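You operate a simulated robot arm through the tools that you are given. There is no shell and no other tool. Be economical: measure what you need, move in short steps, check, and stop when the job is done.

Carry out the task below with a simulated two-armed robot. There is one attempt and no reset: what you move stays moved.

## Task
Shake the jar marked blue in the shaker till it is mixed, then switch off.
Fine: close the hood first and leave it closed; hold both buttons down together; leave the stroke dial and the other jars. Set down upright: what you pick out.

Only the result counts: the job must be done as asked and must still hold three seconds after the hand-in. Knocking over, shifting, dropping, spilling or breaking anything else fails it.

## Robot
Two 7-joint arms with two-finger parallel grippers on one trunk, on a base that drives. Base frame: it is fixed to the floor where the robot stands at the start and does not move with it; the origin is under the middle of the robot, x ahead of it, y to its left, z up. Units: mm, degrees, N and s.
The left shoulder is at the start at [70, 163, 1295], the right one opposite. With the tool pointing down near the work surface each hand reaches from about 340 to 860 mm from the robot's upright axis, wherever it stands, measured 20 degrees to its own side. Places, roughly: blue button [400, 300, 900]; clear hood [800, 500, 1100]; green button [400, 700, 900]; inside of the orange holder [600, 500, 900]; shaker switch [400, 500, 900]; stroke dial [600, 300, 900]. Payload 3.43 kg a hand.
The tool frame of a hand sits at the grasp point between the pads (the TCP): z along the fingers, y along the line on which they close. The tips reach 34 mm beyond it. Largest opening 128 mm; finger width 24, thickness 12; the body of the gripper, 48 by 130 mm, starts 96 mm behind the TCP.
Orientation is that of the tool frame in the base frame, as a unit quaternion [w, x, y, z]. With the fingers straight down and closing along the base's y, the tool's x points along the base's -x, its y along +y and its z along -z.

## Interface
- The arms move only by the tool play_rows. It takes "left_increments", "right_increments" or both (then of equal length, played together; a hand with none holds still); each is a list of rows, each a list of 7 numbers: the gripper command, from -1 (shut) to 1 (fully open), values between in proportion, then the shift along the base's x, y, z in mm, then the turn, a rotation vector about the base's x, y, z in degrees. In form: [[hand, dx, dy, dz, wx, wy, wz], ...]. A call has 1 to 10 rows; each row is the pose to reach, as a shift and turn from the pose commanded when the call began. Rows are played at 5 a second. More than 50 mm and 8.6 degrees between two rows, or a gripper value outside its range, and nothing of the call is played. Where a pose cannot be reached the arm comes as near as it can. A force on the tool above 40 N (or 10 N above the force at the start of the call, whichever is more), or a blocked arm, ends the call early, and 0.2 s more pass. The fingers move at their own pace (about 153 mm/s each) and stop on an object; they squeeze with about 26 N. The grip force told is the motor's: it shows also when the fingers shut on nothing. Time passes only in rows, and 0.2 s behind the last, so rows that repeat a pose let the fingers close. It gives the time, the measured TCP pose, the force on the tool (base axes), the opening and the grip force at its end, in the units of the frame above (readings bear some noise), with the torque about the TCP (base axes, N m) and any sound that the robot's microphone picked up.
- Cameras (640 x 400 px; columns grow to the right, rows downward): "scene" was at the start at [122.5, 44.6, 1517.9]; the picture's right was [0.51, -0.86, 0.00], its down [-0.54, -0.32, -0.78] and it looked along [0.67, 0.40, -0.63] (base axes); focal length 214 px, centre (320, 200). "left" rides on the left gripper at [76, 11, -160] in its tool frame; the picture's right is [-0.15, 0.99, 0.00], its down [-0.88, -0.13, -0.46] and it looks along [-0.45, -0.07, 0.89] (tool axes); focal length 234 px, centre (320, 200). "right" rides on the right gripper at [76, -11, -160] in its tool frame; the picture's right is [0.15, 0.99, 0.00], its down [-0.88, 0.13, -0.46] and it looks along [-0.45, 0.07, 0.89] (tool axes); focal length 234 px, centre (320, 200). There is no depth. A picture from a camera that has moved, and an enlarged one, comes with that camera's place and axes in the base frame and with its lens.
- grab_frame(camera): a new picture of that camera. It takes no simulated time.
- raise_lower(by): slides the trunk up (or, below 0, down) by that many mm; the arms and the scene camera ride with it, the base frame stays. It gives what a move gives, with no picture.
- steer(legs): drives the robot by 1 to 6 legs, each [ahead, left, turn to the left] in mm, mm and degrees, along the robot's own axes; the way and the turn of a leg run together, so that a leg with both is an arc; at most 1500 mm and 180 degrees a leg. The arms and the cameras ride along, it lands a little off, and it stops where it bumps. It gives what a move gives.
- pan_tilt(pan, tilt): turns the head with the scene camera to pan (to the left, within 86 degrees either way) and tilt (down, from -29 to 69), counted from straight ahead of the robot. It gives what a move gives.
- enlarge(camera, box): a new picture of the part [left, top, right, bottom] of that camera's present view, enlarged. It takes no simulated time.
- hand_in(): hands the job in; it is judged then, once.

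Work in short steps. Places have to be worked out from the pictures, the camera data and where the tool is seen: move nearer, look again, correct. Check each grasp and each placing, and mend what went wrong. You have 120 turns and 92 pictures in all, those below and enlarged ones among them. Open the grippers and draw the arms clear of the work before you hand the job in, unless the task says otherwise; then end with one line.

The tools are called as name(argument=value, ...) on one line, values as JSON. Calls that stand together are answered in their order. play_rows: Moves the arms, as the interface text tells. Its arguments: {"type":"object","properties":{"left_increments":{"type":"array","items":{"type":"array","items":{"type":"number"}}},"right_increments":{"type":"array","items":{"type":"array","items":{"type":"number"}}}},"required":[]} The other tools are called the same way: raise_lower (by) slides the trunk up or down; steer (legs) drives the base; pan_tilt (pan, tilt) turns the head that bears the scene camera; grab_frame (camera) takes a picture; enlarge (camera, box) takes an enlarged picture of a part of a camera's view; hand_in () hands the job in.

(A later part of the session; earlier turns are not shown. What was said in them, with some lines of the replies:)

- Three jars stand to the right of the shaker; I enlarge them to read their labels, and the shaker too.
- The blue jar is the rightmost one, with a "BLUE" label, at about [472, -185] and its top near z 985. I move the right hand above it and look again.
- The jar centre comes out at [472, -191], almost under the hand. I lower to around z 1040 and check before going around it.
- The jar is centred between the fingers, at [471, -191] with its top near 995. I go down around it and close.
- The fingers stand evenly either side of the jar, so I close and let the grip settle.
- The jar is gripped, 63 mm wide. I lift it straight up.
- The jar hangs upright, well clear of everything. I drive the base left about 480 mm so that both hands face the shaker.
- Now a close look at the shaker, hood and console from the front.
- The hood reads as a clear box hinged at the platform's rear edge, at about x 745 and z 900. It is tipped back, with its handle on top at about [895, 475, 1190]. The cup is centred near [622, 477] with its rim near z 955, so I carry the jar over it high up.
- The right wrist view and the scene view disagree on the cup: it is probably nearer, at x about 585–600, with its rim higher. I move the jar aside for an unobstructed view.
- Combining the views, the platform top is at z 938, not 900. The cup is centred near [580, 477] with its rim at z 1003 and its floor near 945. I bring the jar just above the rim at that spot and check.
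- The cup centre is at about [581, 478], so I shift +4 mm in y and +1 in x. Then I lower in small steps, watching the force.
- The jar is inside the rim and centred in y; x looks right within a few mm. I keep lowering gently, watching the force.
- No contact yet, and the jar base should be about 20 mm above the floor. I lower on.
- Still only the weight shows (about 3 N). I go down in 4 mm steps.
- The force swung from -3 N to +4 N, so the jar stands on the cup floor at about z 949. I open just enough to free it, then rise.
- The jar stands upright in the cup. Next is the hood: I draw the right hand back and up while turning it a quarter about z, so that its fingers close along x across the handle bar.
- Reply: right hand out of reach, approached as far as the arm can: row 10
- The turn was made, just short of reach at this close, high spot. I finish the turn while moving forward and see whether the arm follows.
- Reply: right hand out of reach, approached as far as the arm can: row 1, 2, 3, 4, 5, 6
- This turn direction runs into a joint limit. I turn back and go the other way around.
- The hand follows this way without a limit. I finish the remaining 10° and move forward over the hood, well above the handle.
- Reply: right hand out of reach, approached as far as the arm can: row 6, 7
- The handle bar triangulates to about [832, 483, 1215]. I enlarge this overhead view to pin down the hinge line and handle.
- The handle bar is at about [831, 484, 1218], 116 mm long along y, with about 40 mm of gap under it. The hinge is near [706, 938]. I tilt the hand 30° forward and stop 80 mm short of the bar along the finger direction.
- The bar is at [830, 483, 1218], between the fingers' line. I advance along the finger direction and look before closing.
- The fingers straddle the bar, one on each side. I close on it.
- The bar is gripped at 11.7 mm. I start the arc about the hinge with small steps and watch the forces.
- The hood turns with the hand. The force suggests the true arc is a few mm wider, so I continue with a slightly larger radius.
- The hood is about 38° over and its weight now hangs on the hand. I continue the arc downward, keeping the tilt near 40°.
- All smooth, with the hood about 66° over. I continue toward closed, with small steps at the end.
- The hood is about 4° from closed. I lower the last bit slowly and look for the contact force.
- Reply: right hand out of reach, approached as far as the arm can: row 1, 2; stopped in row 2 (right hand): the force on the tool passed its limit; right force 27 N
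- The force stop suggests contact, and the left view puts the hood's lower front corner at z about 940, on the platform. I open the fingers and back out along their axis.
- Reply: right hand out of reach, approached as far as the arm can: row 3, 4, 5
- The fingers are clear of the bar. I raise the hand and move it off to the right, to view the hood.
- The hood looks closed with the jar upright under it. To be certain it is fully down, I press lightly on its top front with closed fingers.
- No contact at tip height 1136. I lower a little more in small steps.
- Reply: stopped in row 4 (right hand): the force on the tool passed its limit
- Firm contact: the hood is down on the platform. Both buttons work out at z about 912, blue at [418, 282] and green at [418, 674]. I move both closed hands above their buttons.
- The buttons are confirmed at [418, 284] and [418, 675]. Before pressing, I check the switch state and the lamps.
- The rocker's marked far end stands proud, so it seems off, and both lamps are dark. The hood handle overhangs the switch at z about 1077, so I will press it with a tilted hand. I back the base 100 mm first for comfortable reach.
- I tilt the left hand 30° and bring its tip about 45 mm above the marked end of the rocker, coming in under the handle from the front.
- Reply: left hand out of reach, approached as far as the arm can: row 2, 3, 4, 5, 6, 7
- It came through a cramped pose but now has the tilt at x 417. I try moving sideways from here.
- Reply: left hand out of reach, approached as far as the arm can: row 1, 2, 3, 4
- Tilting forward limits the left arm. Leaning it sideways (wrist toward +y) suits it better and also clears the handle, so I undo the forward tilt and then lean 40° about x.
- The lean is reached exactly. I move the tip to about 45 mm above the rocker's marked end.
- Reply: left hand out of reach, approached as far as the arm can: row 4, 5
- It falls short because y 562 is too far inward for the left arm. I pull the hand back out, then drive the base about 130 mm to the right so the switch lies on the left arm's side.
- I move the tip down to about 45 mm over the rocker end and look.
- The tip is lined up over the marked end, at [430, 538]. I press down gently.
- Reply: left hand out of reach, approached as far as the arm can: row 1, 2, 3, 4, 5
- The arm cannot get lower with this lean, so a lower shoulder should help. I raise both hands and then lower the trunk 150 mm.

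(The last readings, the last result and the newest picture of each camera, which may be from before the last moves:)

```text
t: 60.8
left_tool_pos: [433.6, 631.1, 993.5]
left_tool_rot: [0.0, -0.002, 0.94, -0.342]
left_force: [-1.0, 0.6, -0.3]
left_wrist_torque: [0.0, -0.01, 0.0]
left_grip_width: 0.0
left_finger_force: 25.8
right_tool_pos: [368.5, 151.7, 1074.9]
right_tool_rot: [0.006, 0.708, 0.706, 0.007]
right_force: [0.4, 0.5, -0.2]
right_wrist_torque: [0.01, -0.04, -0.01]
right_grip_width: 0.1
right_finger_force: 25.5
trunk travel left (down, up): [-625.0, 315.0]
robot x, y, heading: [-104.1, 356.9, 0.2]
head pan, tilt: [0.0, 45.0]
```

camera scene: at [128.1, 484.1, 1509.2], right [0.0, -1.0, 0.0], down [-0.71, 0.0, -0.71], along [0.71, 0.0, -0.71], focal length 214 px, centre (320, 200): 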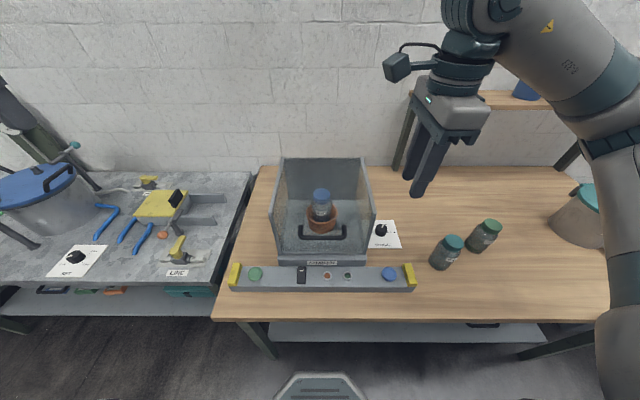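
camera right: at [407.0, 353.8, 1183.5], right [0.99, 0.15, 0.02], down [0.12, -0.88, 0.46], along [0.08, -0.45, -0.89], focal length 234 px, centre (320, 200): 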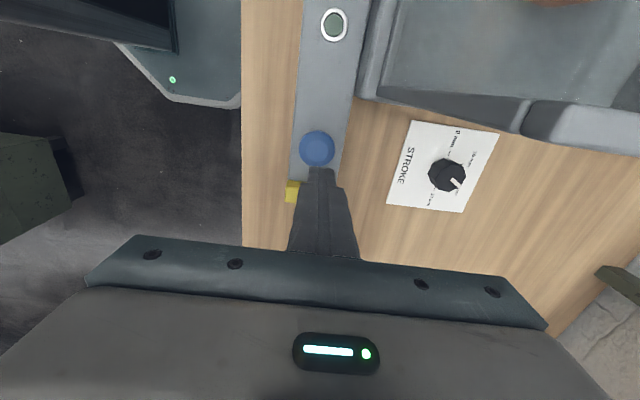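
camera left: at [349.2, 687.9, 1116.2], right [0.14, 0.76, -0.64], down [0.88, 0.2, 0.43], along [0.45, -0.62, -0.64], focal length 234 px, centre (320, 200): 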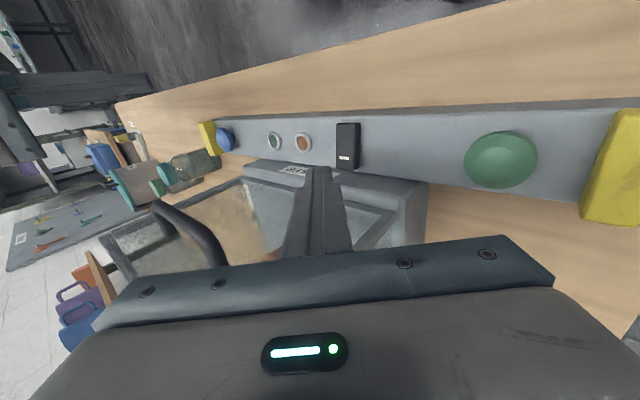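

Now I move in and press: sideways first, then down in small steps.

play_rows(left_increments=[[-1, -1, -35, -5, 0, 0, 0], [-1, -2, -71, -15, 0, 0, 0], [-1, -2, -71, -28, 0, 0, 0], [-1, -2, -71, -38, 0, 0, 0], [-1, -2, -71, -44, 0, 0, 0], [-1, -2, -71, -49, 0, 0, 0]])

enlarge(camera="left", box=[260, 80, 420, 220])

```text
t: 62.2
left_tool_pos: [433.9, 558.4, 948.1]
left_tool_rot: [0.002, -0.002, 0.94, -0.342]
left_force: [6.2, 5.2, 12.8]
left_wrist_torque: [0.0, -0.06, 0.0]
left_grip_width: 0.0
left_finger_force: 25.7
right_tool_pos: [368.3, 152.7, 1075.8]
right_tool_rot: [0.005, 0.708, 0.706, 0.007]
right_force: [-0.1, -0.3, 0.2]
right_wrist_torque: [0.03, 0.04, 0.0]
right_grip_width: 0.0
right_finger_force: 26.4
trunk travel left (down, up): [-625.0, 315.0]
robot x, y, heading: [-101.7, 357.1, 0.1]
head pan, tilt: [0.0, 45.0]
heard: click
```

```text
2.86 times, centred on (340, 150) of left
camera zoom: at [357.7, 670.2, 1060.6], right [0.14, 0.76, -0.64], down [0.88, 0.2, 0.43], along [0.46, -0.62, -0.64], focal length 669 px, centre (263, 343)
```

zoom: 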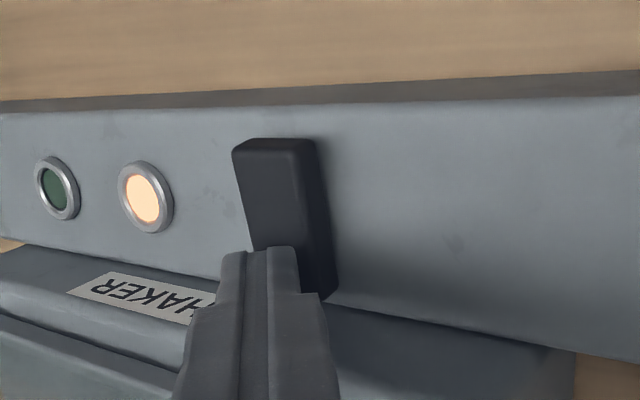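

A click, and the amber lamp is lit: the power is on. I lift the left hand upright over the green button and bring the right hand over the blue one.

play_rows(left_increments=[[-1, 0, 10, 20, 0, 0, 0], [-1, -4, 40, 45, 8, 0, 0], [-1, -8, 75, 55, 16, 0, 0], [-1, -12, 100, 55, 24, 0, 0], [-1, -16, 117, 50, 32, 0, 0], [-1, -16, 117, 40, 40, 0, 0], [-1, -16, 117, 40, 40, 0, 0]], right_increments=[[-1, 10, 25, -5, 0, 0, 0], [-1, 20, 50, -20, 0, 0, 0], [-1, 30, 80, -40, 0, 0, 0], [-1, 40, 105, -60, 0, 0, 0], [-1, 50, 132, -80, 0, 0, 0], [-1, 50, 132, -90, 0, 0, 0], [-1, 50, 132, -90, 0, 0, 0]])

grab_frame(camera="left")

grab_frame(camera="right")

```text
t: 63.8
left_tool_pos: [415.8, 677.8, 987.1]
left_tool_rot: [0.001, -0.003, 1.0, 0.0]
left_force: [0.3, 0.6, 0.9]
left_wrist_torque: [-0.02, -0.01, 0.05]
left_grip_width: 0.0
left_finger_force: 26.3
right_tool_pos: [418.8, 285.1, 986.1]
right_tool_rot: [0.006, 0.708, 0.706, 0.005]
right_force: [0.3, -0.2, 0.2]
right_wrist_torque: [-0.05, -0.01, -0.01]
right_grip_width: 0.0
right_finger_force: 25.9
trunk travel left (down, up): [-625.0, 315.0]
robot x, y, heading: [-99.6, 351.9, 0.0]
head pan, tilt: [0.0, 45.0]
heard: click
```

```text
25 pictures are left
camera left: at [340.2, 688.1, 1144.1], right [0.14, 0.99, 0.0], down [0.88, -0.13, 0.46], along [0.45, -0.06, -0.89], focal length 234 px, centre (320, 200)
```

left: 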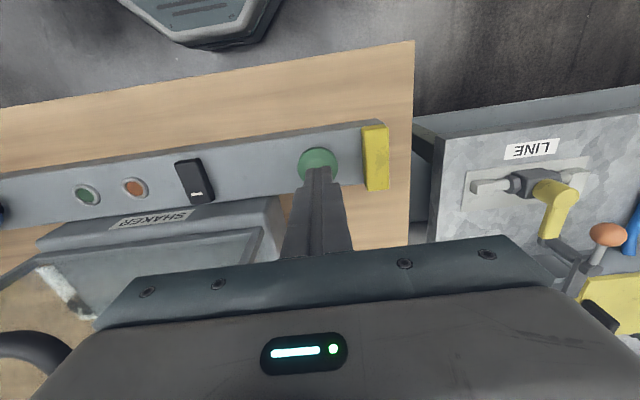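

```text
24 pictures are left
camera right: at [404.0, 359.8, 1144.0], right [0.99, 0.14, 0.02], down [0.12, -0.88, 0.46], along [0.08, -0.45, -0.89], focal length 234 px, centre (320, 200)
```

right: 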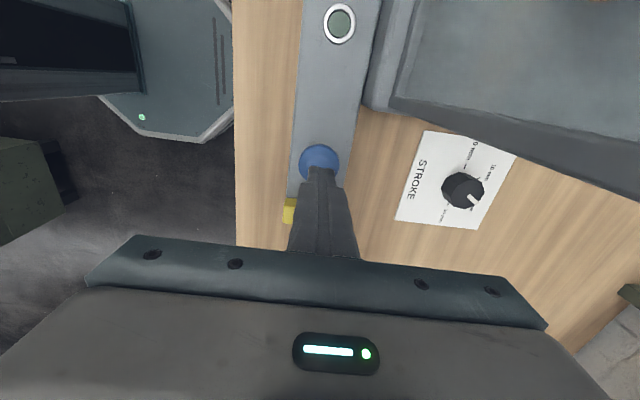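

A second click came while I lifted away, and the amber lamp looks dark. I zoom in on the switch.

enlarge(camera="left", box=[60, 140, 240, 240])

```text
3.56 times, centred on (150, 190) of left
camera zoom: at [340.2, 688.1, 1144.1], right [0.14, 0.99, 0.0], down [0.88, -0.13, 0.46], along [0.45, -0.06, -0.89], focal length 833 px, centre (924, 236)
```

zoom: 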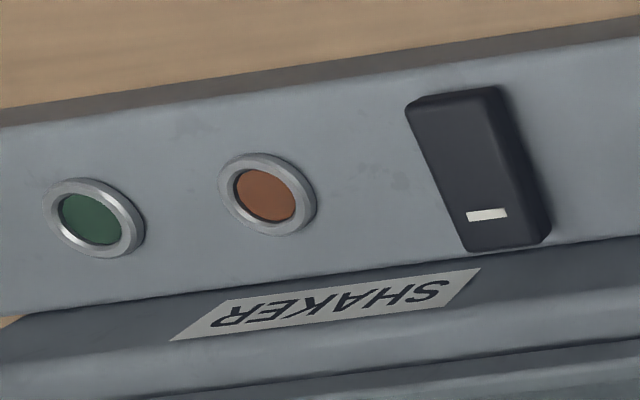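

The rocker sprang back, so it was not pressed far enough to latch. I go back with the lean and press deeper at its far end.

play_rows(left_increments=[[-1, 0, 0, 15, -8, 0, 0], [-1, 4, 0, 20, -16, 0, 0], [-1, 8, -20, 20, -24, 0, 0], [-1, 14, -50, 15, -32, 0, 0], [-1, 20, -85, 10, -40, 0, 0], [-1, 20, -118, 0, -40, 0, 0]])

play_rows(left_increments=[[-1, 0, 0, -20, 0, 0, 0], [-1, 0, 0, -32, 0, 0, 0], [-1, 0, 0, -38, 0, 0, 0], [-1, 0, 0, -42, 0, 0, 0], [-1, 0, 0, -46, 0, 0, 0], [-1, 0, 0, -50, 0, 0, 0], [-1, 0, 0, -53, 0, 0, 0]])

enlarge(camera="left", box=[230, 80, 390, 220])

```text
t: 65.2
left_tool_pos: [435.0, 555.9, 985.6]
left_tool_rot: [0.0, -0.004, 0.94, -0.342]
left_force: [-0.5, -0.2, 0.3]
left_wrist_torque: [0.06, 0.0, -0.03]
left_grip_width: 0.2
left_finger_force: 26.1
right_tool_pos: [419.8, 282.8, 984.2]
right_tool_rot: [0.005, 0.708, 0.706, 0.008]
right_force: [0.9, 0.6, 0.6]
right_wrist_torque: [0.04, -0.03, 0.0]
right_grip_width: 0.1
right_finger_force: 26.2
trunk travel left (down, up): [-625.0, 315.0]
robot x, y, heading: [-103.9, 354.7, 0.2]
head pan, tilt: [0.0, 45.0]
```

```text
t: 66.4
left_tool_pos: [436.6, 559.4, 945.8]
left_tool_rot: [0.006, -0.003, 0.939, -0.345]
left_force: [-8.8, 5.0, 18.3]
left_wrist_torque: [-0.06, 0.44, -0.2]
left_grip_width: 0.0
left_finger_force: 26.3
right_tool_pos: [417.7, 284.9, 983.8]
right_tool_rot: [0.007, 0.707, 0.707, 0.008]
right_force: [0.2, -0.3, 1.2]
right_wrist_torque: [-0.03, 0.01, -0.01]
right_grip_width: 0.0
right_finger_force: 26.2
trunk travel left (down, up): [-625.0, 315.0]
robot x, y, heading: [-99.7, 358.2, 0.1]
head pan, tilt: [0.0, 45.0]
heard: click
stopped in row 6 (left hand): the force on the tool passed its limit (the readings are from after the stop); the commanded pose is now the measured one
```

```text
2.86 times, centred on (310, 150) of left
camera zoom: at [359.6, 669.7, 1058.5], right [0.14, 0.75, -0.64], down [0.87, 0.2, 0.44], along [0.46, -0.62, -0.63], focal length 669 px, centre (349, 343)
```

zoom: 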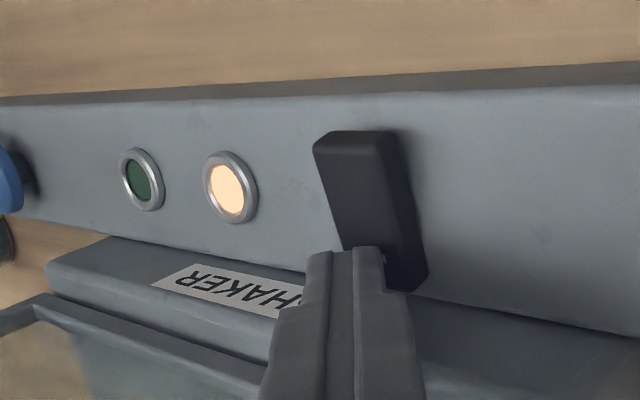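

The lamp is lit and the rocker is at its stop. I lift straight up 30 mm and see whether it stays.

play_rows(left_increments=[[-1, 0, 0, 6, 0, 0, 0], [-1, 0, 0, 12, 0, 0, 0], [-1, 0, 0, 35, 0, 0, 0]])

enlarge(camera="left", box=[230, 80, 390, 220])

```text
t: 67.2
left_tool_pos: [439.1, 557.8, 979.3]
left_tool_rot: [0.004, -0.002, 0.939, -0.344]
left_force: [0.4, 0.1, 0.0]
left_wrist_torque: [0.03, 0.02, 0.02]
left_grip_width: 0.1
left_finger_force: 25.3
right_tool_pos: [418.2, 284.2, 984.8]
right_tool_rot: [0.005, 0.707, 0.707, 0.007]
right_force: [-0.6, -0.3, -0.7]
right_wrist_torque: [-0.01, -0.02, 0.01]
right_grip_width: 0.0
right_finger_force: 26.2
trunk travel left (down, up): [-625.0, 315.0]
robot x, y, heading: [-101.6, 349.8, 0.2]
head pan, tilt: [0.0, 45.0]
```

```text
2.86 times, centred on (310, 150) of left
camera zoom: at [362.7, 668.8, 1091.6], right [0.14, 0.76, -0.64], down [0.88, 0.2, 0.44], along [0.46, -0.62, -0.63], focal length 669 px, centre (349, 343)
```

zoom: 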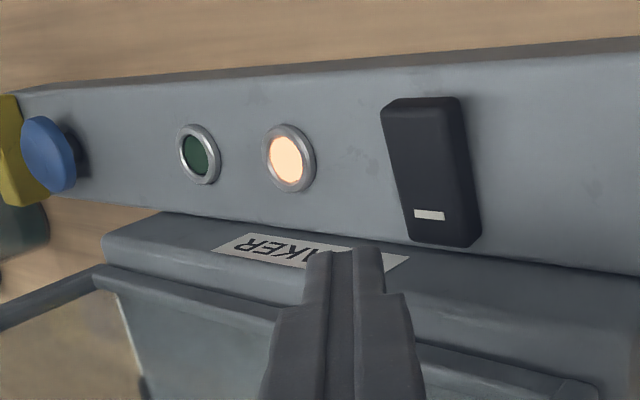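

It stays on now. I return the left hand upright over the green button.

play_rows(left_increments=[[-1, 0, 0, 25, 0, 0, 0], [-1, -4, 30, 40, 8, 0, 0], [-1, -8, 70, 40, 16, 0, 0], [-1, -12, 100, 35, 24, 0, 0], [-1, -18, 118, 25, 32, 0, 0], [-1, -21, 118, 6, 40, 0, 0], [-1, -21, 118, 6, 40, 0, 0]])

grab_frame(camera="left")

```text
t: 68.8
left_tool_pos: [418.2, 677.0, 983.5]
left_tool_rot: [0.006, -0.002, 1.0, -0.002]
left_force: [-0.5, -0.3, 0.1]
left_wrist_torque: [-0.02, 0.0, 0.0]
left_grip_width: 0.2
left_finger_force: 25.8
right_tool_pos: [418.8, 286.4, 985.1]
right_tool_rot: [0.006, 0.707, 0.707, 0.006]
right_force: [0.3, -1.1, 0.3]
right_wrist_torque: [-0.03, -0.01, 0.02]
right_grip_width: 0.1
right_finger_force: 25.9
trunk travel left (down, up): [-625.0, 315.0]
robot x, y, heading: [-103.7, 358.2, 0.1]
head pan, tilt: [0.0, 45.0]
```

```text
20 pictures are left
camera left: at [341.3, 689.2, 1141.3], right [0.14, 0.99, 0.0], down [0.88, -0.13, 0.47], along [0.46, -0.07, -0.88], focal length 234 px, centre (320, 200)
```

left: 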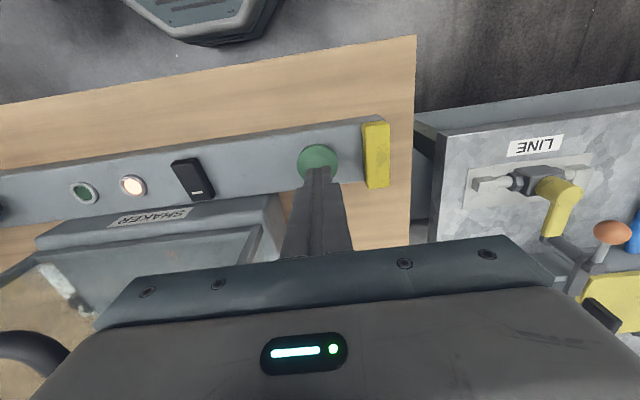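

The amber lamp is on and both hands are in place. I press both buttons down together in small steps.

play_rows(left_increments=[[-1, 0, -1, -20, 0, 0, 0], [-1, 0, -1, -30, 0, 0, 0], [-1, 0, -1, -36, 0, 0, 0], [-1, 0, -1, -40, 0, 0, 0], [-1, 0, -1, -43, 0, 0, 0]], right_increments=[[-1, 0, 0, -20, 0, 0, 0], [-1, 0, 0, -30, 0, 0, 0], [-1, 0, 0, -36, 0, 0, 0], [-1, 0, 0, -40, 0, 0, 0], [-1, 0, 0, -43, 0, 0, 0]])

```text
t: 70.0
left_tool_pos: [417.6, 674.0, 950.5]
left_tool_rot: [0.014, -0.001, 1.0, -0.001]
left_force: [-4.5, 3.3, 27.3]
left_wrist_torque: [0.16, 0.47, -0.05]
left_grip_width: 0.1
left_finger_force: 26.1
right_tool_pos: [418.5, 284.5, 950.5]
right_tool_rot: [0.009, 0.708, 0.706, 0.014]
right_force: [-1.0, -4.5, 20.7]
right_wrist_torque: [-0.26, 0.08, 0.06]
right_grip_width: 0.0
right_finger_force: 26.0
trunk travel left (down, up): [-625.0, 315.0]
robot x, y, heading: [-102.8, 357.2, 0.1]
head pan, tilt: [0.0, 45.0]
heard: click, click
stopped in row 5 (left hand): the force on the tool passed its limit (the readings are from after the stop); the commanded pose is now the measured one
```

Both buttons clicked and are being held down. I hold still and listen.

play_rows(left_increments=[[-1, 0, 0, 0, 0, 0, 0], [-1, 0, 0, 0, 0, 0, 0], [-1, 0, 0, 0, 0, 0, 0], [-1, 0, 0, 0, 0, 0, 0], [-1, 0, 0, 0, 0, 0, 0]], right_increments=[[-1, 0, 0, 0, 0, 0, 0], [-1, 0, 0, 0, 0, 0, 0], [-1, 0, 0, 0, 0, 0, 0], [-1, 0, 0, 0, 0, 0, 0], [-1, 0, 0, 0, 0, 0, 0]])

grab_frame(camera="left")

```text
t: 71.4
left_tool_pos: [418.3, 673.9, 950.0]
left_tool_rot: [0.015, -0.001, 1.0, -0.002]
left_force: [-7.7, 3.5, 25.9]
left_wrist_torque: [0.16, 0.52, -0.03]
left_grip_width: 0.0
left_finger_force: 25.8
right_tool_pos: [419.1, 284.3, 950.6]
right_tool_rot: [0.01, 0.709, 0.705, 0.015]
right_force: [-2.3, -4.5, 19.4]
right_wrist_torque: [-0.28, 0.12, 0.04]
right_grip_width: 0.0
right_finger_force: 26.2
trunk travel left (down, up): [-625.0, 315.0]
robot x, y, heading: [-104.7, 358.1, 0.3]
head pan, tilt: [0.0, 45.0]
stopped in row 5 (left hand): the force on the tool passed its limit (the readings are from after the stop); the commanded pose is now the measured one
```

```text
19 pictures are left
camera left: at [338.6, 685.5, 1105.8], right [0.14, 0.99, 0.0], down [0.87, -0.13, 0.48], along [0.48, -0.07, -0.88], focal length 234 px, centre (320, 200)
```

left: 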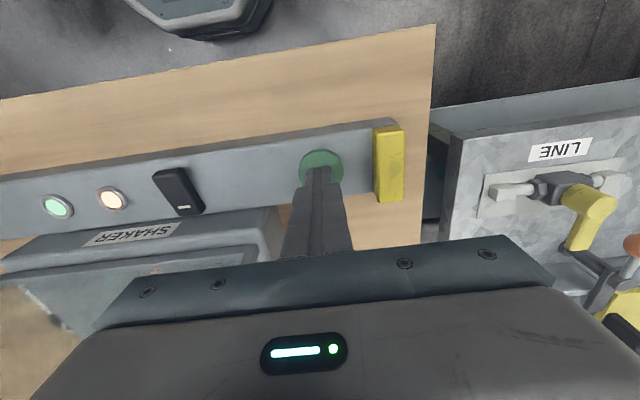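

The green lamp is lit, so it is probably running. I keep holding and watch the jar.

play_rows(left_increments=[[-1, 0, 0, 0.5, 0, 0, 0], [-1, 0, 0, 0.5, 0, 0, 0], [-1, 0, 0, 0.5, 0, 0, 0], [-1, 0, 0, 0.5, 0, 0, 0], [-1, 0, 0, 0.5, 0, 0, 0], [-1, 0, 0, 0.5, 0, 0, 0], [-1, 0, 0, 0.5, 0, 0, 0], [-1, 0, 0, 0.5, 0, 0, 0], [-1, 0, 0, 0.5, 0, 0, 0], [-1, 0, 0, 0.5, 0, 0, 0]], right_increments=[[-1, 0, 0, 0, 0, 0, 0], [-1, 0, 0, 0, 0, 0, 0], [-1, 0, 0, 0, 0, 0, 0], [-1, 0, 0, 0, 0, 0, 0], [-1, 0, 0, 0, 0, 0, 0], [-1, 0, 0, 0, 0, 0, 0], [-1, 0, 0, 0, 0, 0, 0], [-1, 0, 0, 0, 0, 0, 0], [-1, 0, 0, 0, 0, 0, 0], [-1, 0, 0, 0, 0, 0, 0]])

enlarge(camera="scene", box=[120, 110, 360, 260])

```text
t: 73.6
left_tool_pos: [419.0, 674.0, 949.6]
left_tool_rot: [0.015, -0.001, 1.0, -0.002]
left_force: [-6.7, 2.7, 28.2]
left_wrist_torque: [0.09, 0.5, -0.04]
left_grip_width: 0.0
left_finger_force: 25.7
right_tool_pos: [418.3, 284.4, 949.7]
right_tool_rot: [0.01, 0.709, 0.705, 0.014]
right_force: [3.0, -3.8, 29.9]
right_wrist_torque: [-0.29, -0.03, -0.02]
right_grip_width: 0.2
right_finger_force: 26.1
trunk travel left (down, up): [-625.0, 315.0]
robot x, y, heading: [-102.9, 360.0, 0.3]
head pan, tilt: [0.0, 45.0]
```

```text
2.67 times, centred on (240, 185) of scene
camera zoom: at [22.6, 356.0, 1359.8], right [0.0, -1.0, 0.0], down [-0.7, 0.0, -0.71], along [0.71, 0.0, -0.7], focal length 572 px, centre (533, 240)
```

zoom: 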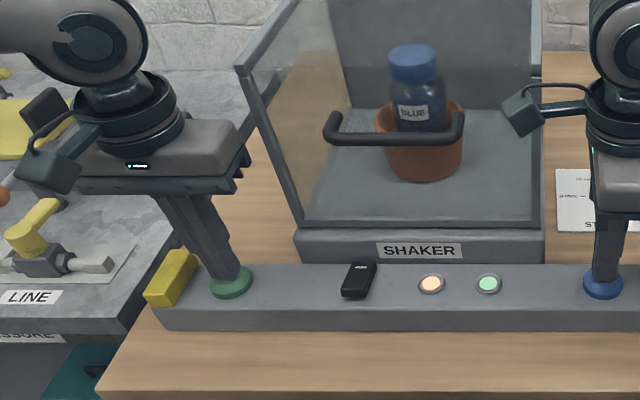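

It runs and the jar contents are changing. I keep holding and look at the jar again.

play_rows(left_increments=[[-1, 0, 0, 0, 0, 0, 0], [-1, 0, 0, 0, 0, 0, 0], [-1, 0, 0, 0, 0, 0, 0], [-1, 0, 0, 0, 0, 0, 0], [-1, 0, 0, 0, 0, 0, 0], [-1, 0, 0, 0, 0, 0, 0], [-1, 0, 0, 0, 0, 0, 0], [-1, 0, 0, 0, 0, 0, 0], [-1, 0, 0, 0, 0, 0, 0], [-1, 0, 0, 0, 0, 0, 0]], right_increments=[[-1, 0, 0, 0.5, 0, 0, 0], [-1, 0, 0, 0.5, 0, 0, 0], [-1, 0, 0, 0.5, 0, 0, 0], [-1, 0, 0, 0.5, 0, 0, 0], [-1, 0, 0, 0.5, 0, 0, 0], [-1, 0, 0, 0.5, 0, 0, 0], [-1, 0, 0, 0.5, 0, 0, 0], [-1, 0, 0, 0.5, 0, 0, 0], [-1, 0, 0, 0.5, 0, 0, 0], [-1, 0, 0, 0.5, 0, 0, 0]])

enlarge(camera="scene", box=[230, 110, 350, 230])

```text
t: 75.8
left_tool_pos: [418.5, 675.2, 950.2]
left_tool_rot: [0.013, -0.001, 1.0, -0.002]
left_force: [-9.4, 0.2, 31.1]
left_wrist_torque: [0.04, 0.67, 0.0]
left_grip_width: 0.0
left_finger_force: 25.6
right_tool_pos: [418.5, 283.4, 950.5]
right_tool_rot: [0.009, 0.708, 0.706, 0.014]
right_force: [6.0, 0.0, 20.8]
right_wrist_torque: [-0.12, -0.12, 0.03]
right_grip_width: 0.0
right_finger_force: 26.4
trunk travel left (down, up): [-625.0, 315.0]
robot x, y, heading: [-103.1, 354.6, 0.1]
head pan, tilt: [0.0, 45.0]
```

```text
3.33 times, centred on (290, 170) of scene
camera zoom: at [23.0, 355.9, 1359.7], right [0.0, -1.0, 0.0], down [-0.7, 0.0, -0.71], along [0.71, 0.0, -0.7], focal length 715 px, centre (420, 300)
```

zoom: 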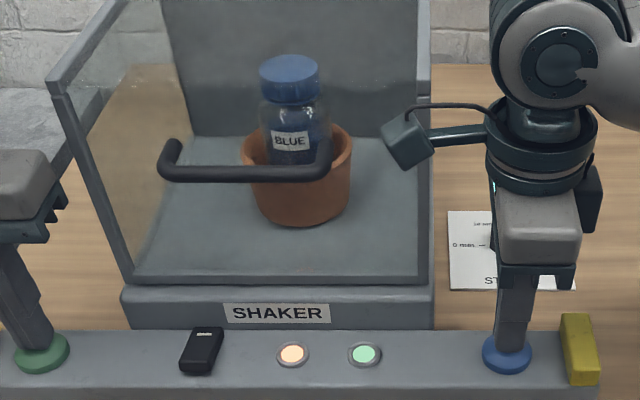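

It is still running. I hold on for longer before the next picture.

play_rows(left_increments=[[-1, 0, 0, 0, 0, 0, 0], [-1, 0, 0, 0, 0, 0, 0], [-1, 0, 0, 0, 0, 0, 0], [-1, 0, 0, 0, 0, 0, 0], [-1, 0, 0, 0, 0, 0, 0], [-1, 0, 0, 0, 0, 0, 0], [-1, 0, 0, 0, 0, 0, 0], [-1, 0, 0, 0, 0, 0, 0], [-1, 0, 0, 0, 0, 0, 0], [-1, 0, 0, 0, 0, 0, 0]], right_increments=[[-1, 0, 0, 0, 0, 0, 0], [-1, 0, 0, 0, 0, 0, 0], [-1, 0, 0, 0, 0, 0, 0], [-1, 0, 0, 0, 0, 0, 0], [-1, 0, 0, 0, 0, 0, 0], [-1, 0, 0, 0, 0, 0, 0], [-1, 0, 0, 0, 0, 0, 0], [-1, 0, 0, 0, 0, 0, 0], [-1, 0, 0, 0, 0, 0, 0], [-1, 0, 0, 0, 0, 0, 0]])

enlarge(camera="scene", box=[255, 110, 335, 180])

```text
t: 78.0
left_tool_pos: [417.7, 674.1, 950.0]
left_tool_rot: [0.015, -0.001, 1.0, -0.002]
left_force: [-5.7, -0.6, 31.5]
left_wrist_torque: [0.01, 0.49, -0.01]
left_grip_width: 0.0
left_finger_force: 26.0
right_tool_pos: [418.7, 285.4, 951.5]
right_tool_rot: [0.008, 0.708, 0.706, 0.013]
right_force: [0.4, 1.0, 20.9]
right_wrist_torque: [-0.09, 0.07, 0.01]
right_grip_width: 0.2
right_finger_force: 25.6
trunk travel left (down, up): [-625.0, 315.0]
robot x, y, heading: [-103.2, 357.0, -0.0]
head pan, tilt: [0.0, 45.0]
```

```text
5.71 times, centred on (295, 145) of scene
camera zoom: at [23.0, 356.0, 1359.7], right [0.0, -1.0, 0.0], down [-0.7, 0.0, -0.71], along [0.71, 0.0, -0.7], focal length 1226 px, centre (463, 514)
```

zoom: 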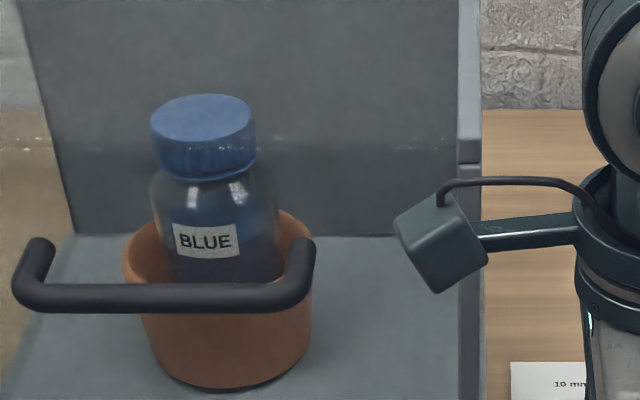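

The contents are turning uniformly blue. I hold for some more seconds and compare.

play_rows(left_increments=[[-1, 0, 0, 0, 0, 0, 0], [-1, 0, 0, 0, 0, 0, 0], [-1, 0, 0, 0, 0, 0, 0], [-1, 0, 0, 0, 0, 0, 0], [-1, 0, 0, 0, 0, 0, 0], [-1, 0, 0, 0, 0, 0, 0], [-1, 0, 0, 0, 0, 0, 0], [-1, 0, 0, 0, 0, 0, 0], [-1, 0, 0, 0, 0, 0, 0], [-1, 0, 0, 0, 0, 0, 0]], right_increments=[[-1, 0, 0, 0, 0, 0, 0], [-1, 0, 0, 0, 0, 0, 0], [-1, 0, 0, 0, 0, 0, 0], [-1, 0, 0, 0, 0, 0, 0], [-1, 0, 0, 0, 0, 0, 0], [-1, 0, 0, 0, 0, 0, 0], [-1, 0, 0, 0, 0, 0, 0], [-1, 0, 0, 0, 0, 0, 0], [-1, 0, 0, 0, 0, 0, 0], [-1, 0, 0, 0, 0, 0, 0]])

play_rows(left_increments=[[-1, 0, 0, 0, 0, 0, 0], [-1, 0, 0, 0, 0, 0, 0], [-1, 0, 0, 0, 0, 0, 0], [-1, 0, 0, 0, 0, 0, 0], [-1, 0, 0, 0, 0, 0, 0], [-1, 0, 0, 0, 0, 0, 0], [-1, 0, 0, 0, 0, 0, 0], [-1, 0, 0, 0, 0, 0, 0], [-1, 0, 0, 0, 0, 0, 0], [-1, 0, 0, 0, 0, 0, 0]], right_increments=[[-1, 0, 0, 0, 0, 0, 0], [-1, 0, 0, 0, 0, 0, 0], [-1, 0, 0, 0, 0, 0, 0], [-1, 0, 0, 0, 0, 0, 0], [-1, 0, 0, 0, 0, 0, 0], [-1, 0, 0, 0, 0, 0, 0], [-1, 0, 0, 0, 0, 0, 0], [-1, 0, 0, 0, 0, 0, 0], [-1, 0, 0, 0, 0, 0, 0], [-1, 0, 0, 0, 0, 0, 0]])

enlarge(camera="scene", box=[230, 110, 350, 230])

```text
t: 80.2
left_tool_pos: [417.2, 673.3, 948.8]
left_tool_rot: [0.014, -0.002, 1.0, -0.002]
left_force: [-1.1, -1.1, 30.1]
left_wrist_torque: [-0.03, 0.34, 0.01]
left_grip_width: 0.0
left_finger_force: 26.0
right_tool_pos: [418.3, 284.8, 950.3]
right_tool_rot: [0.008, 0.708, 0.706, 0.013]
right_force: [-4.4, 1.3, 20.8]
right_wrist_torque: [-0.06, 0.2, 0.01]
right_grip_width: 0.0
right_finger_force: 26.0
trunk travel left (down, up): [-625.0, 315.0]
robot x, y, heading: [-97.8, 357.2, 0.1]
head pan, tilt: [0.0, 45.0]
```

```text
t: 82.4
left_tool_pos: [419.3, 673.8, 950.1]
left_tool_rot: [0.014, -0.001, 1.0, -0.001]
left_force: [1.7, -0.3, 31.2]
left_wrist_torque: [-0.01, 0.32, -0.02]
left_grip_width: 0.0
left_finger_force: 26.2
right_tool_pos: [417.5, 284.1, 950.0]
right_tool_rot: [0.008, 0.708, 0.706, 0.014]
right_force: [-5.4, 1.5, 21.0]
right_wrist_torque: [-0.1, 0.19, -0.04]
right_grip_width: 0.0
right_finger_force: 26.4
trunk travel left (down, up): [-625.0, 315.0]
robot x, y, heading: [-104.5, 356.5, 0.2]
head pan, tilt: [0.0, 45.0]
```

```text
3.33 times, centred on (290, 170) of scene
camera zoom: at [23.1, 356.0, 1359.7], right [0.0, -1.0, 0.0], down [-0.7, 0.0, -0.71], along [0.71, 0.0, -0.7], focal length 715 px, centre (420, 300)
```

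zoom: 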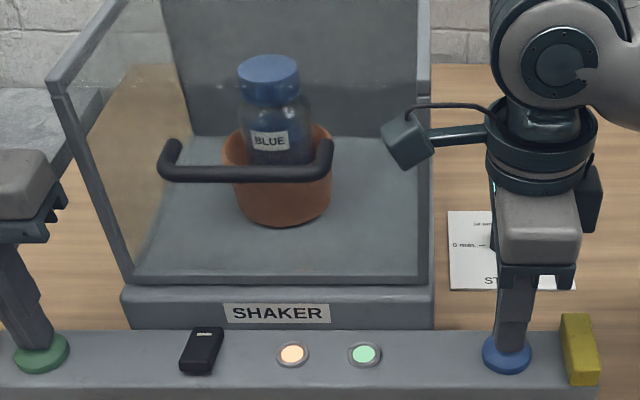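

I hold on and take a close view of the contents for comparison.

play_rows(left_increments=[[-1, 0, 0, 0, 0, 0, 0], [-1, 0, 0, 0, 0, 0, 0], [-1, 0, 0, 0, 0, 0, 0], [-1, 0, 0, 0, 0, 0, 0], [-1, 0, 0, 0, 0, 0, 0], [-1, 0, 0, 0, 0, 0, 0], [-1, 0, 0, 0, 0, 0, 0], [-1, 0, 0, 0, 0, 0, 0], [-1, 0, 0, 0, 0, 0, 0], [-1, 0, 0, 0, 0, 0, 0]], right_increments=[[-1, 0, 0, 0, 0, 0, 0], [-1, 0, 0, 0, 0, 0, 0], [-1, 0, 0, 0, 0, 0, 0], [-1, 0, 0, 0, 0, 0, 0], [-1, 0, 0, 0, 0, 0, 0], [-1, 0, 0, 0, 0, 0, 0], [-1, 0, 0, 0, 0, 0, 0], [-1, 0, 0, 0, 0, 0, 0], [-1, 0, 0, 0, 0, 0, 0], [-1, 0, 0, 0, 0, 0, 0]])

enlarge(camera="scene", box=[255, 110, 335, 180])

```text
t: 84.6
left_tool_pos: [418.8, 674.1, 949.8]
left_tool_rot: [0.013, 0.0, 1.0, -0.002]
left_force: [0.3, 1.1, 31.6]
left_wrist_torque: [0.0, 0.3, -0.01]
left_grip_width: 0.0
left_finger_force: 26.2
right_tool_pos: [418.5, 285.2, 950.5]
right_tool_rot: [0.008, 0.708, 0.706, 0.014]
right_force: [-3.5, 1.3, 20.6]
right_wrist_torque: [-0.17, 0.15, 0.01]
right_grip_width: 0.0
right_finger_force: 26.5
trunk travel left (down, up): [-625.0, 315.0]
robot x, y, heading: [-103.6, 357.2, 0.2]
head pan, tilt: [0.0, 45.0]
```

```text
5.71 times, centred on (295, 145) of scene
camera zoom: at [23.1, 355.9, 1359.7], right [0.0, -1.0, 0.0], down [-0.7, 0.0, -0.71], along [0.71, 0.0, -0.7], focal length 1226 px, centre (463, 514)
```

zoom: 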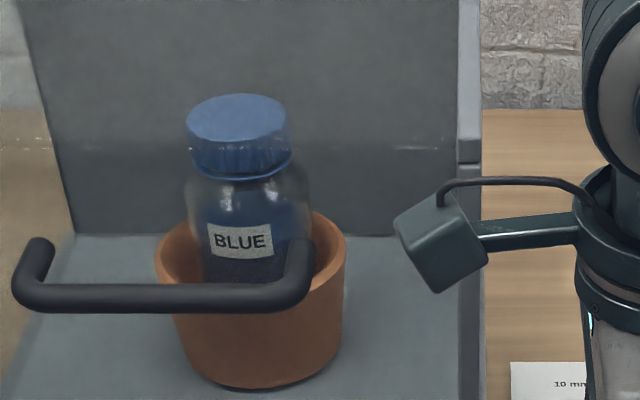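

The colour looks the same as at t = 78. To be safe I hold several seconds more.

play_rows(left_increments=[[-1, 0, 0, 0, 0, 0, 0], [-1, 0, 0, 0, 0, 0, 0], [-1, 0, 0, 0, 0, 0, 0], [-1, 0, 0, 0, 0, 0, 0], [-1, 0, 0, 0, 0, 0, 0], [-1, 0, 0, 0, 0, 0, 0], [-1, 0, 0, 0, 0, 0, 0], [-1, 0, 0, 0, 0, 0, 0], [-1, 0, 0, 0, 0, 0, 0], [-1, 0, 0, 0, 0, 0, 0]], right_increments=[[-1, 0, 0, 0, 0, 0, 0], [-1, 0, 0, 0, 0, 0, 0], [-1, 0, 0, 0, 0, 0, 0], [-1, 0, 0, 0, 0, 0, 0], [-1, 0, 0, 0, 0, 0, 0], [-1, 0, 0, 0, 0, 0, 0], [-1, 0, 0, 0, 0, 0, 0], [-1, 0, 0, 0, 0, 0, 0], [-1, 0, 0, 0, 0, 0, 0], [-1, 0, 0, 0, 0, 0, 0]])

play_rows(left_increments=[[-1, 0, 0, 0, 0, 0, 0], [-1, 0, 0, 0, 0, 0, 0], [-1, 0, 0, 0, 0, 0, 0], [-1, 0, 0, 0, 0, 0, 0], [-1, 0, 0, 0, 0, 0, 0], [-1, 0, 0, 0, 0, 0, 0], [-1, 0, 0, 0, 0, 0, 0], [-1, 0, 0, 0, 0, 0, 0], [-1, 0, 0, 0, 0, 0, 0], [-1, 0, 0, 0, 0, 0, 0]], right_increments=[[-1, 0, 0, 0, 0, 0, 0], [-1, 0, 0, 0, 0, 0, 0], [-1, 0, 0, 0, 0, 0, 0], [-1, 0, 0, 0, 0, 0, 0], [-1, 0, 0, 0, 0, 0, 0], [-1, 0, 0, 0, 0, 0, 0], [-1, 0, 0, 0, 0, 0, 0], [-1, 0, 0, 0, 0, 0, 0], [-1, 0, 0, 0, 0, 0, 0], [-1, 0, 0, 0, 0, 0, 0]])

play_rows(left_increments=[[-1, 0, 0, 0, 0, 0, 0], [-1, 0, 0, 0, 0, 0, 0], [-1, 0, 0, 0, 0, 0, 0], [-1, 0, 0, 0, 0, 0, 0], [-1, 0, 0, 0, 0, 0, 0], [-1, 0, 0, 0, 0, 0, 0], [-1, 0, 0, 0, 0, 0, 0], [-1, 0, 0, 0, 0, 0, 0], [-1, 0, 0, 0, 0, 0, 0], [-1, 0, 0, 0, 0, 0, 0]], right_increments=[[-1, 0, 0, 0, 0, 0, 0], [-1, 0, 0, 0, 0, 0, 0], [-1, 0, 0, 0, 0, 0, 0], [-1, 0, 0, 0, 0, 0, 0], [-1, 0, 0, 0, 0, 0, 0], [-1, 0, 0, 0, 0, 0, 0], [-1, 0, 0, 0, 0, 0, 0], [-1, 0, 0, 0, 0, 0, 0], [-1, 0, 0, 0, 0, 0, 0], [-1, 0, 0, 0, 0, 0, 0]])

enlarge(camera="scene", box=[255, 110, 335, 180])

```text
t: 86.8
left_tool_pos: [419.3, 674.3, 948.8]
left_tool_rot: [0.014, -0.001, 1.0, -0.001]
left_force: [-0.8, 0.5, 32.5]
left_wrist_torque: [0.0, 0.34, -0.01]
left_grip_width: 0.0
left_finger_force: 25.8
right_tool_pos: [417.4, 285.1, 950.1]
right_tool_rot: [0.009, 0.708, 0.706, 0.013]
right_force: [-1.6, 1.0, 20.7]
right_wrist_torque: [-0.13, 0.12, -0.01]
right_grip_width: 0.0
right_finger_force: 26.3
trunk travel left (down, up): [-625.0, 315.0]
robot x, y, heading: [-100.8, 356.4, 0.3]
head pan, tilt: [0.0, 45.0]
```

```text
t: 89.0
left_tool_pos: [417.9, 673.4, 948.2]
left_tool_rot: [0.014, -0.001, 1.0, -0.002]
left_force: [-1.1, 1.4, 31.1]
left_wrist_torque: [0.02, 0.39, -0.03]
left_grip_width: 0.2
left_finger_force: 26.2
right_tool_pos: [417.8, 283.8, 950.3]
right_tool_rot: [0.009, 0.708, 0.706, 0.014]
right_force: [-0.8, -0.1, 21.7]
right_wrist_torque: [-0.12, 0.08, 0.02]
right_grip_width: 0.1
right_finger_force: 26.0
trunk travel left (down, up): [-625.0, 315.0]
robot x, y, heading: [-102.0, 359.3, 0.1]
head pan, tilt: [0.0, 45.0]
```

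```text
t: 91.2
left_tool_pos: [419.9, 673.4, 948.7]
left_tool_rot: [0.015, 0.0, 1.0, -0.002]
left_force: [-1.6, 0.8, 31.8]
left_wrist_torque: [0.02, 0.38, -0.04]
left_grip_width: 0.0
left_finger_force: 25.7
right_tool_pos: [418.6, 284.6, 949.7]
right_tool_rot: [0.009, 0.708, 0.706, 0.014]
right_force: [1.0, 0.3, 21.2]
right_wrist_torque: [-0.15, 0.05, -0.01]
right_grip_width: 0.0
right_finger_force: 25.9
trunk travel left (down, up): [-625.0, 315.0]
robot x, y, heading: [-101.7, 357.8, 0.1]
head pan, tilt: [0.0, 45.0]
```

```text
5.71 times, centred on (295, 145) of scene
camera zoom: at [23.2, 355.9, 1359.7], right [0.0, -1.0, 0.0], down [-0.7, 0.0, -0.71], along [0.71, 0.0, -0.7], focal length 1226 px, centre (463, 514)
```

zoom: 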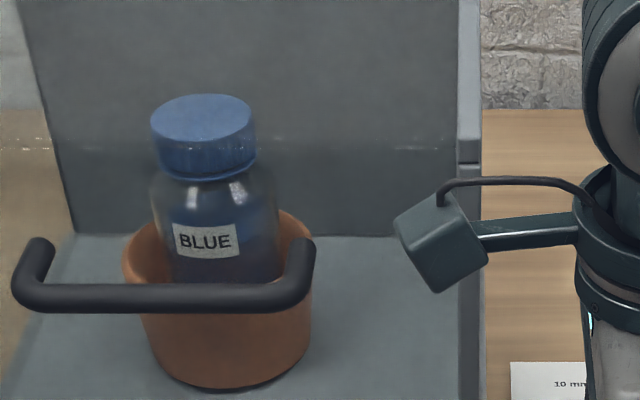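

The contents look identical to t = 78, a steady uniform blue, so it is mixed. I release both buttons together and retreat upward.

play_rows(left_increments=[[-1, 0, 1, 15, 0, 0, 0], [-1, 0, 1, 40, 0, 0, 0], [-1, 0, 1, 50, 0, 0, 0]], right_increments=[[-1, 0, 0, 15, 0, 0, 0], [-1, 0, 0, 40, 0, 0, 0], [-1, 0, 0, 80, 0, 0, 0]])

play_rows(left_increments=[[-1, 0, 0, 10, -8, 0, 0], [-1, -4, 0, 15, -16, 0, 0], [-1, -8, -20, 15, -24, 0, 0], [-1, -13, -50, 10, -32, 0, 0], [-1, -17, -85, 5, -40, 0, 0], [-1, -17, -115, 0, -40, 0, 0]])

enlarge(camera="left", box=[230, 80, 390, 220])

```text
t: 92.0
left_tool_pos: [421.4, 676.1, 997.4]
left_tool_rot: [0.01, -0.001, 1.0, -0.003]
left_force: [0.2, -0.5, -0.6]
left_wrist_torque: [-0.03, -0.02, 0.04]
left_grip_width: 0.0
left_finger_force: 26.5
right_tool_pos: [422.9, 285.9, 1027.0]
right_tool_rot: [0.008, 0.708, 0.706, 0.012]
right_force: [-0.3, 0.3, 0.0]
right_wrist_torque: [-0.02, 0.0, 0.0]
right_grip_width: 0.0
right_finger_force: 25.9
trunk travel left (down, up): [-625.0, 315.0]
robot x, y, heading: [-103.2, 354.4, 0.2]
head pan, tilt: [0.0, 45.0]
```

```text
t: 93.4
left_tool_pos: [404.2, 558.4, 996.8]
left_tool_rot: [0.01, -0.005, 0.939, -0.344]
left_force: [0.0, -0.5, 0.7]
left_wrist_torque: [0.02, -0.01, -0.02]
left_grip_width: 0.3
left_finger_force: 26.0
right_tool_pos: [424.0, 284.5, 1026.1]
right_tool_rot: [0.007, 0.708, 0.706, 0.012]
right_force: [0.3, 0.1, -0.4]
right_wrist_torque: [0.04, 0.01, -0.02]
right_grip_width: 0.0
right_finger_force: 26.3
trunk travel left (down, up): [-625.0, 315.0]
robot x, y, heading: [-102.3, 352.8, 0.2]
head pan, tilt: [0.0, 45.0]
```

```text
2.86 times, centred on (310, 150) of left
camera zoom: at [326.4, 668.6, 1108.2], right [0.14, 0.76, -0.64], down [0.87, 0.21, 0.45], along [0.47, -0.62, -0.63], focal length 669 px, centre (349, 343)
```

zoom: 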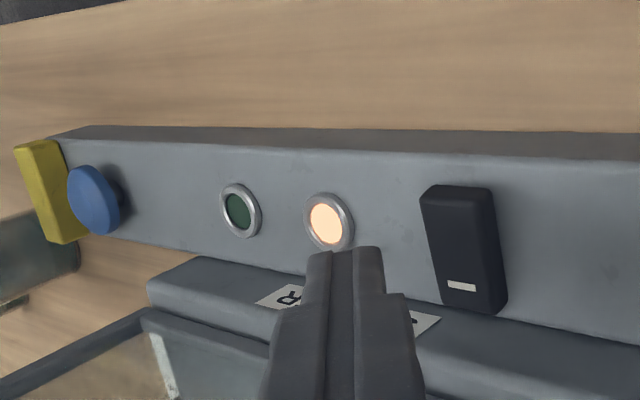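

The green lamp went out (it marks running) and amber still shows power on. The tip is over the rocker's near end, so I press it down fully.

play_rows(left_increments=[[-1, -1, 4, -20, 0, 0, 0], [-1, -1, 4, -34, 0, 0, 0], [-1, -1, 4, -41, 0, 0, 0], [-1, -1, 4, -46, 0, 0, 0], [-1, -1, 4, -51, 0, 0, 0], [-1, -1, 4, -56, 0, 0, 0], [-1, -1, 4, -60, 0, 0, 0]])

play_rows(left_increments=[[-1, 0, 0, 6, 0, 0, 0], [-1, 0, 0, 12, 0, 0, 0], [-1, 0, 0, 40, 0, 0, 0]])

enlarge(camera="left", box=[230, 80, 390, 220])

```text
t: 94.9
left_tool_pos: [402.6, 564.8, 947.6]
left_tool_rot: [0.016, -0.004, 0.937, -0.348]
left_force: [-11.8, 4.5, 27.9]
left_wrist_torque: [-0.26, 0.04, -0.1]
left_grip_width: 0.0
left_finger_force: 26.0
right_tool_pos: [421.4, 287.8, 1028.9]
right_tool_rot: [0.008, 0.708, 0.706, 0.013]
right_force: [0.0, 0.6, -0.6]
right_wrist_torque: [-0.05, 0.0, -0.03]
right_grip_width: 0.0
right_finger_force: 26.0
trunk travel left (down, up): [-625.0, 315.0]
robot x, y, heading: [-101.2, 357.9, 0.2]
head pan, tilt: [0.0, 45.0]
heard: click
stopped in row 7 (left hand): the force on the tool passed its limit (the readings are from after the stop); the commanded pose is now the measured one
```

```text
t: 95.7
left_tool_pos: [404.8, 563.3, 981.6]
left_tool_rot: [0.014, -0.005, 0.938, -0.346]
left_force: [0.4, 0.2, 0.0]
left_wrist_torque: [0.05, 0.0, -0.02]
left_grip_width: 0.2
left_finger_force: 26.1
right_tool_pos: [423.3, 285.4, 1028.4]
right_tool_rot: [0.008, 0.708, 0.706, 0.012]
right_force: [-0.1, 0.8, 0.7]
right_wrist_torque: [0.04, 0.01, -0.03]
right_grip_width: 0.0
right_finger_force: 26.1
trunk travel left (down, up): [-625.0, 315.0]
robot x, y, heading: [-103.2, 356.2, 0.3]
head pan, tilt: [0.0, 45.0]
```

```text
2.86 times, centred on (310, 150) of left
camera zoom: at [326.0, 674.2, 1093.4], right [0.15, 0.76, -0.64], down [0.87, 0.21, 0.45], along [0.48, -0.62, -0.62], focal length 669 px, centre (349, 343)
```

zoom: 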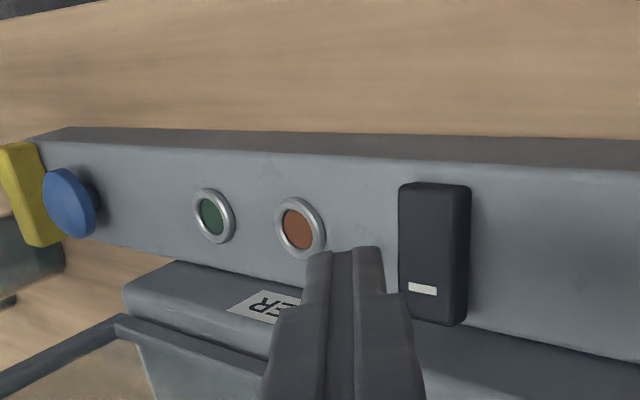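

Switched off: both lamps are dark and the rocker is back. I now draw both hands up and clear, open the grippers, and check the whole scene.

play_rows(left_increments=[[-1, -5, 10, 40, 0, 0, 0], [-1, -10, 30, 80, 5, 0, 0], [-1, -15, 60, 120, 12, 0, 0], [-1, -15, 90, 160, 20, 0, 0], [0, -15, 110, 200, 28, 0, 0], [1, -15, 120, 240, 36, 0, 0], [1, -15, 120, 240, 36, 0, 0]], right_increments=[[-1, 0, 0, 40, 0, 0, 0], [-1, -5, -20, 80, 0, 0, 0], [-1, -10, -40, 120, 0, 0, 0], [-1, -15, -60, 150, 0, 0, 0], [0, -20, -80, 180, 0, 0, 0], [1, -20, -80, 200, 0, 0, 0], [1, -20, -80, 200, 0, 0, 0]])

grab_frame(camera="scene")

enlarge(camera="scene", box=[180, 80, 420, 260])

```text
refused: row 3 steps farther than a row can; nothing moved
```

```text
10 pictures are left
camera scene: at [27.5, 357.0, 1359.1], right [0.0, -1.0, 0.0], down [-0.71, 0.0, -0.71], along [0.71, 0.0, -0.71], focal length 214 px, centre (320, 200)
```

scene: 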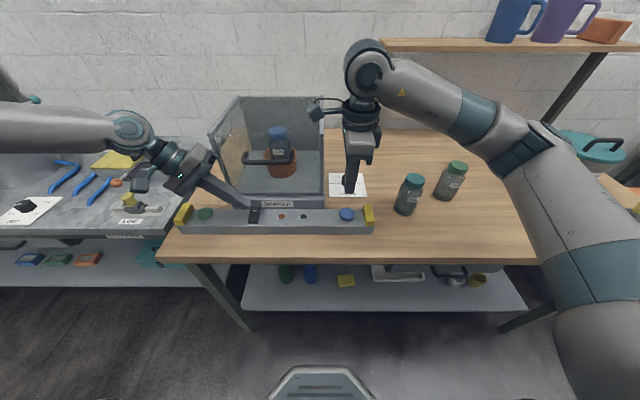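

```text
2.22 times, centred on (300, 170) of scene
camera zoom: at [27.5, 357.0, 1359.1], right [0.0, -1.0, 0.0], down [-0.71, 0.0, -0.71], along [0.71, 0.0, -0.71], focal length 477 px, centre (364, 267)
```

zoom: 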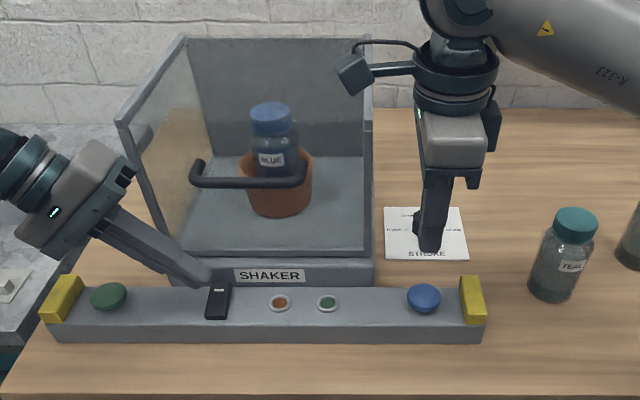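

That move was refused for its step size. The scene is in order: hood closed, jar upright, lamps off, other jars untouched. I retreat with smaller steps.

play_rows(left_increments=[[-1, -3, 10, 30, 0, 0, 0], [-1, -6, 25, 60, 5, 0, 0], [-1, -10, 45, 92, 10, 0, 0], [-1, -12, 65, 125, 16, 0, 0], [-1, -15, 85, 155, 22, 0, 0], [0, -15, 105, 185, 28, 0, 0], [1, -15, 120, 215, 34, 0, 0], [1, -15, 120, 240, 38, 0, 0], [1, -15, 120, 240, 38, 0, 0]], right_increments=[[-1, 0, 0, 30, 0, 0, 0], [-1, -5, -10, 60, 0, 0, 0], [-1, -10, -20, 90, 0, 0, 0], [-1, -15, -30, 120, 0, 0, 0], [-1, -20, -40, 150, 0, 0, 0], [0, -20, -50, 180, 0, 0, 0], [1, -20, -60, 200, 0, 0, 0], [1, -20, -60, 200, 0, 0, 0], [1, -20, -60, 200, 0, 0, 0]])

enlarge(camera="scene", box=[160, 80, 480, 280])

```text
t: 97.7
left_tool_pos: [391.6, 687.1, 1222.8]
left_tool_rot: [0.014, 0.0, 1.0, -0.021]
left_force: [0.5, 0.2, -0.1]
left_wrist_torque: [-0.01, 0.0, -0.02]
left_grip_width: 127.9
left_finger_force: 0.0
right_tool_pos: [404.7, 227.3, 1228.1]
right_tool_rot: [0.007, 0.708, 0.706, 0.011]
right_force: [-1.0, -0.6, 0.4]
right_wrist_torque: [-0.03, 0.01, 0.01]
right_grip_width: 127.7
right_finger_force: 0.0
trunk travel left (down, up): [-625.0, 315.0]
robot x, y, heading: [-101.4, 357.7, 0.2]
head pan, tilt: [0.0, 45.0]
```

```text
2.00 times, centred on (320, 180) of scene
camera zoom: at [28.1, 358.6, 1359.1], right [0.0, -1.0, 0.0], down [-0.71, 0.0, -0.71], along [0.71, 0.0, -0.71], focal length 429 px, centre (320, 240)
```

zoom: 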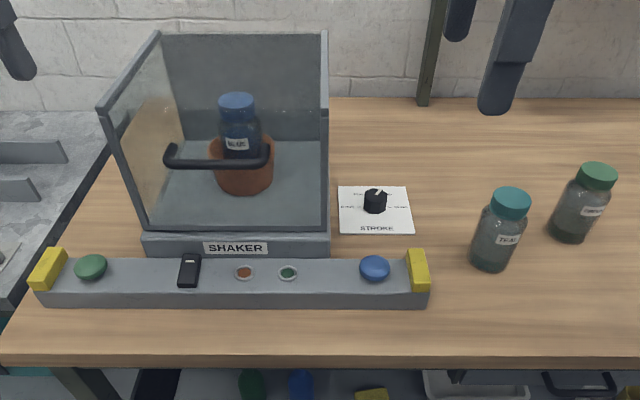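

Everything is in place: hood closed, mixed jar upright in its holder, switch off, dial and the other jars untouched, and both hands open and clear. I hand the job in.

hand_in()

```text
The job is handed in.
```

The blue jar was shaken with the hood closed and both buttons held for about 21 s, until its colour was an even blue and no longer changing; the shaker is off, the jar stands upright in its holder under the closed hood, and I left the stroke dial and other jars alone.
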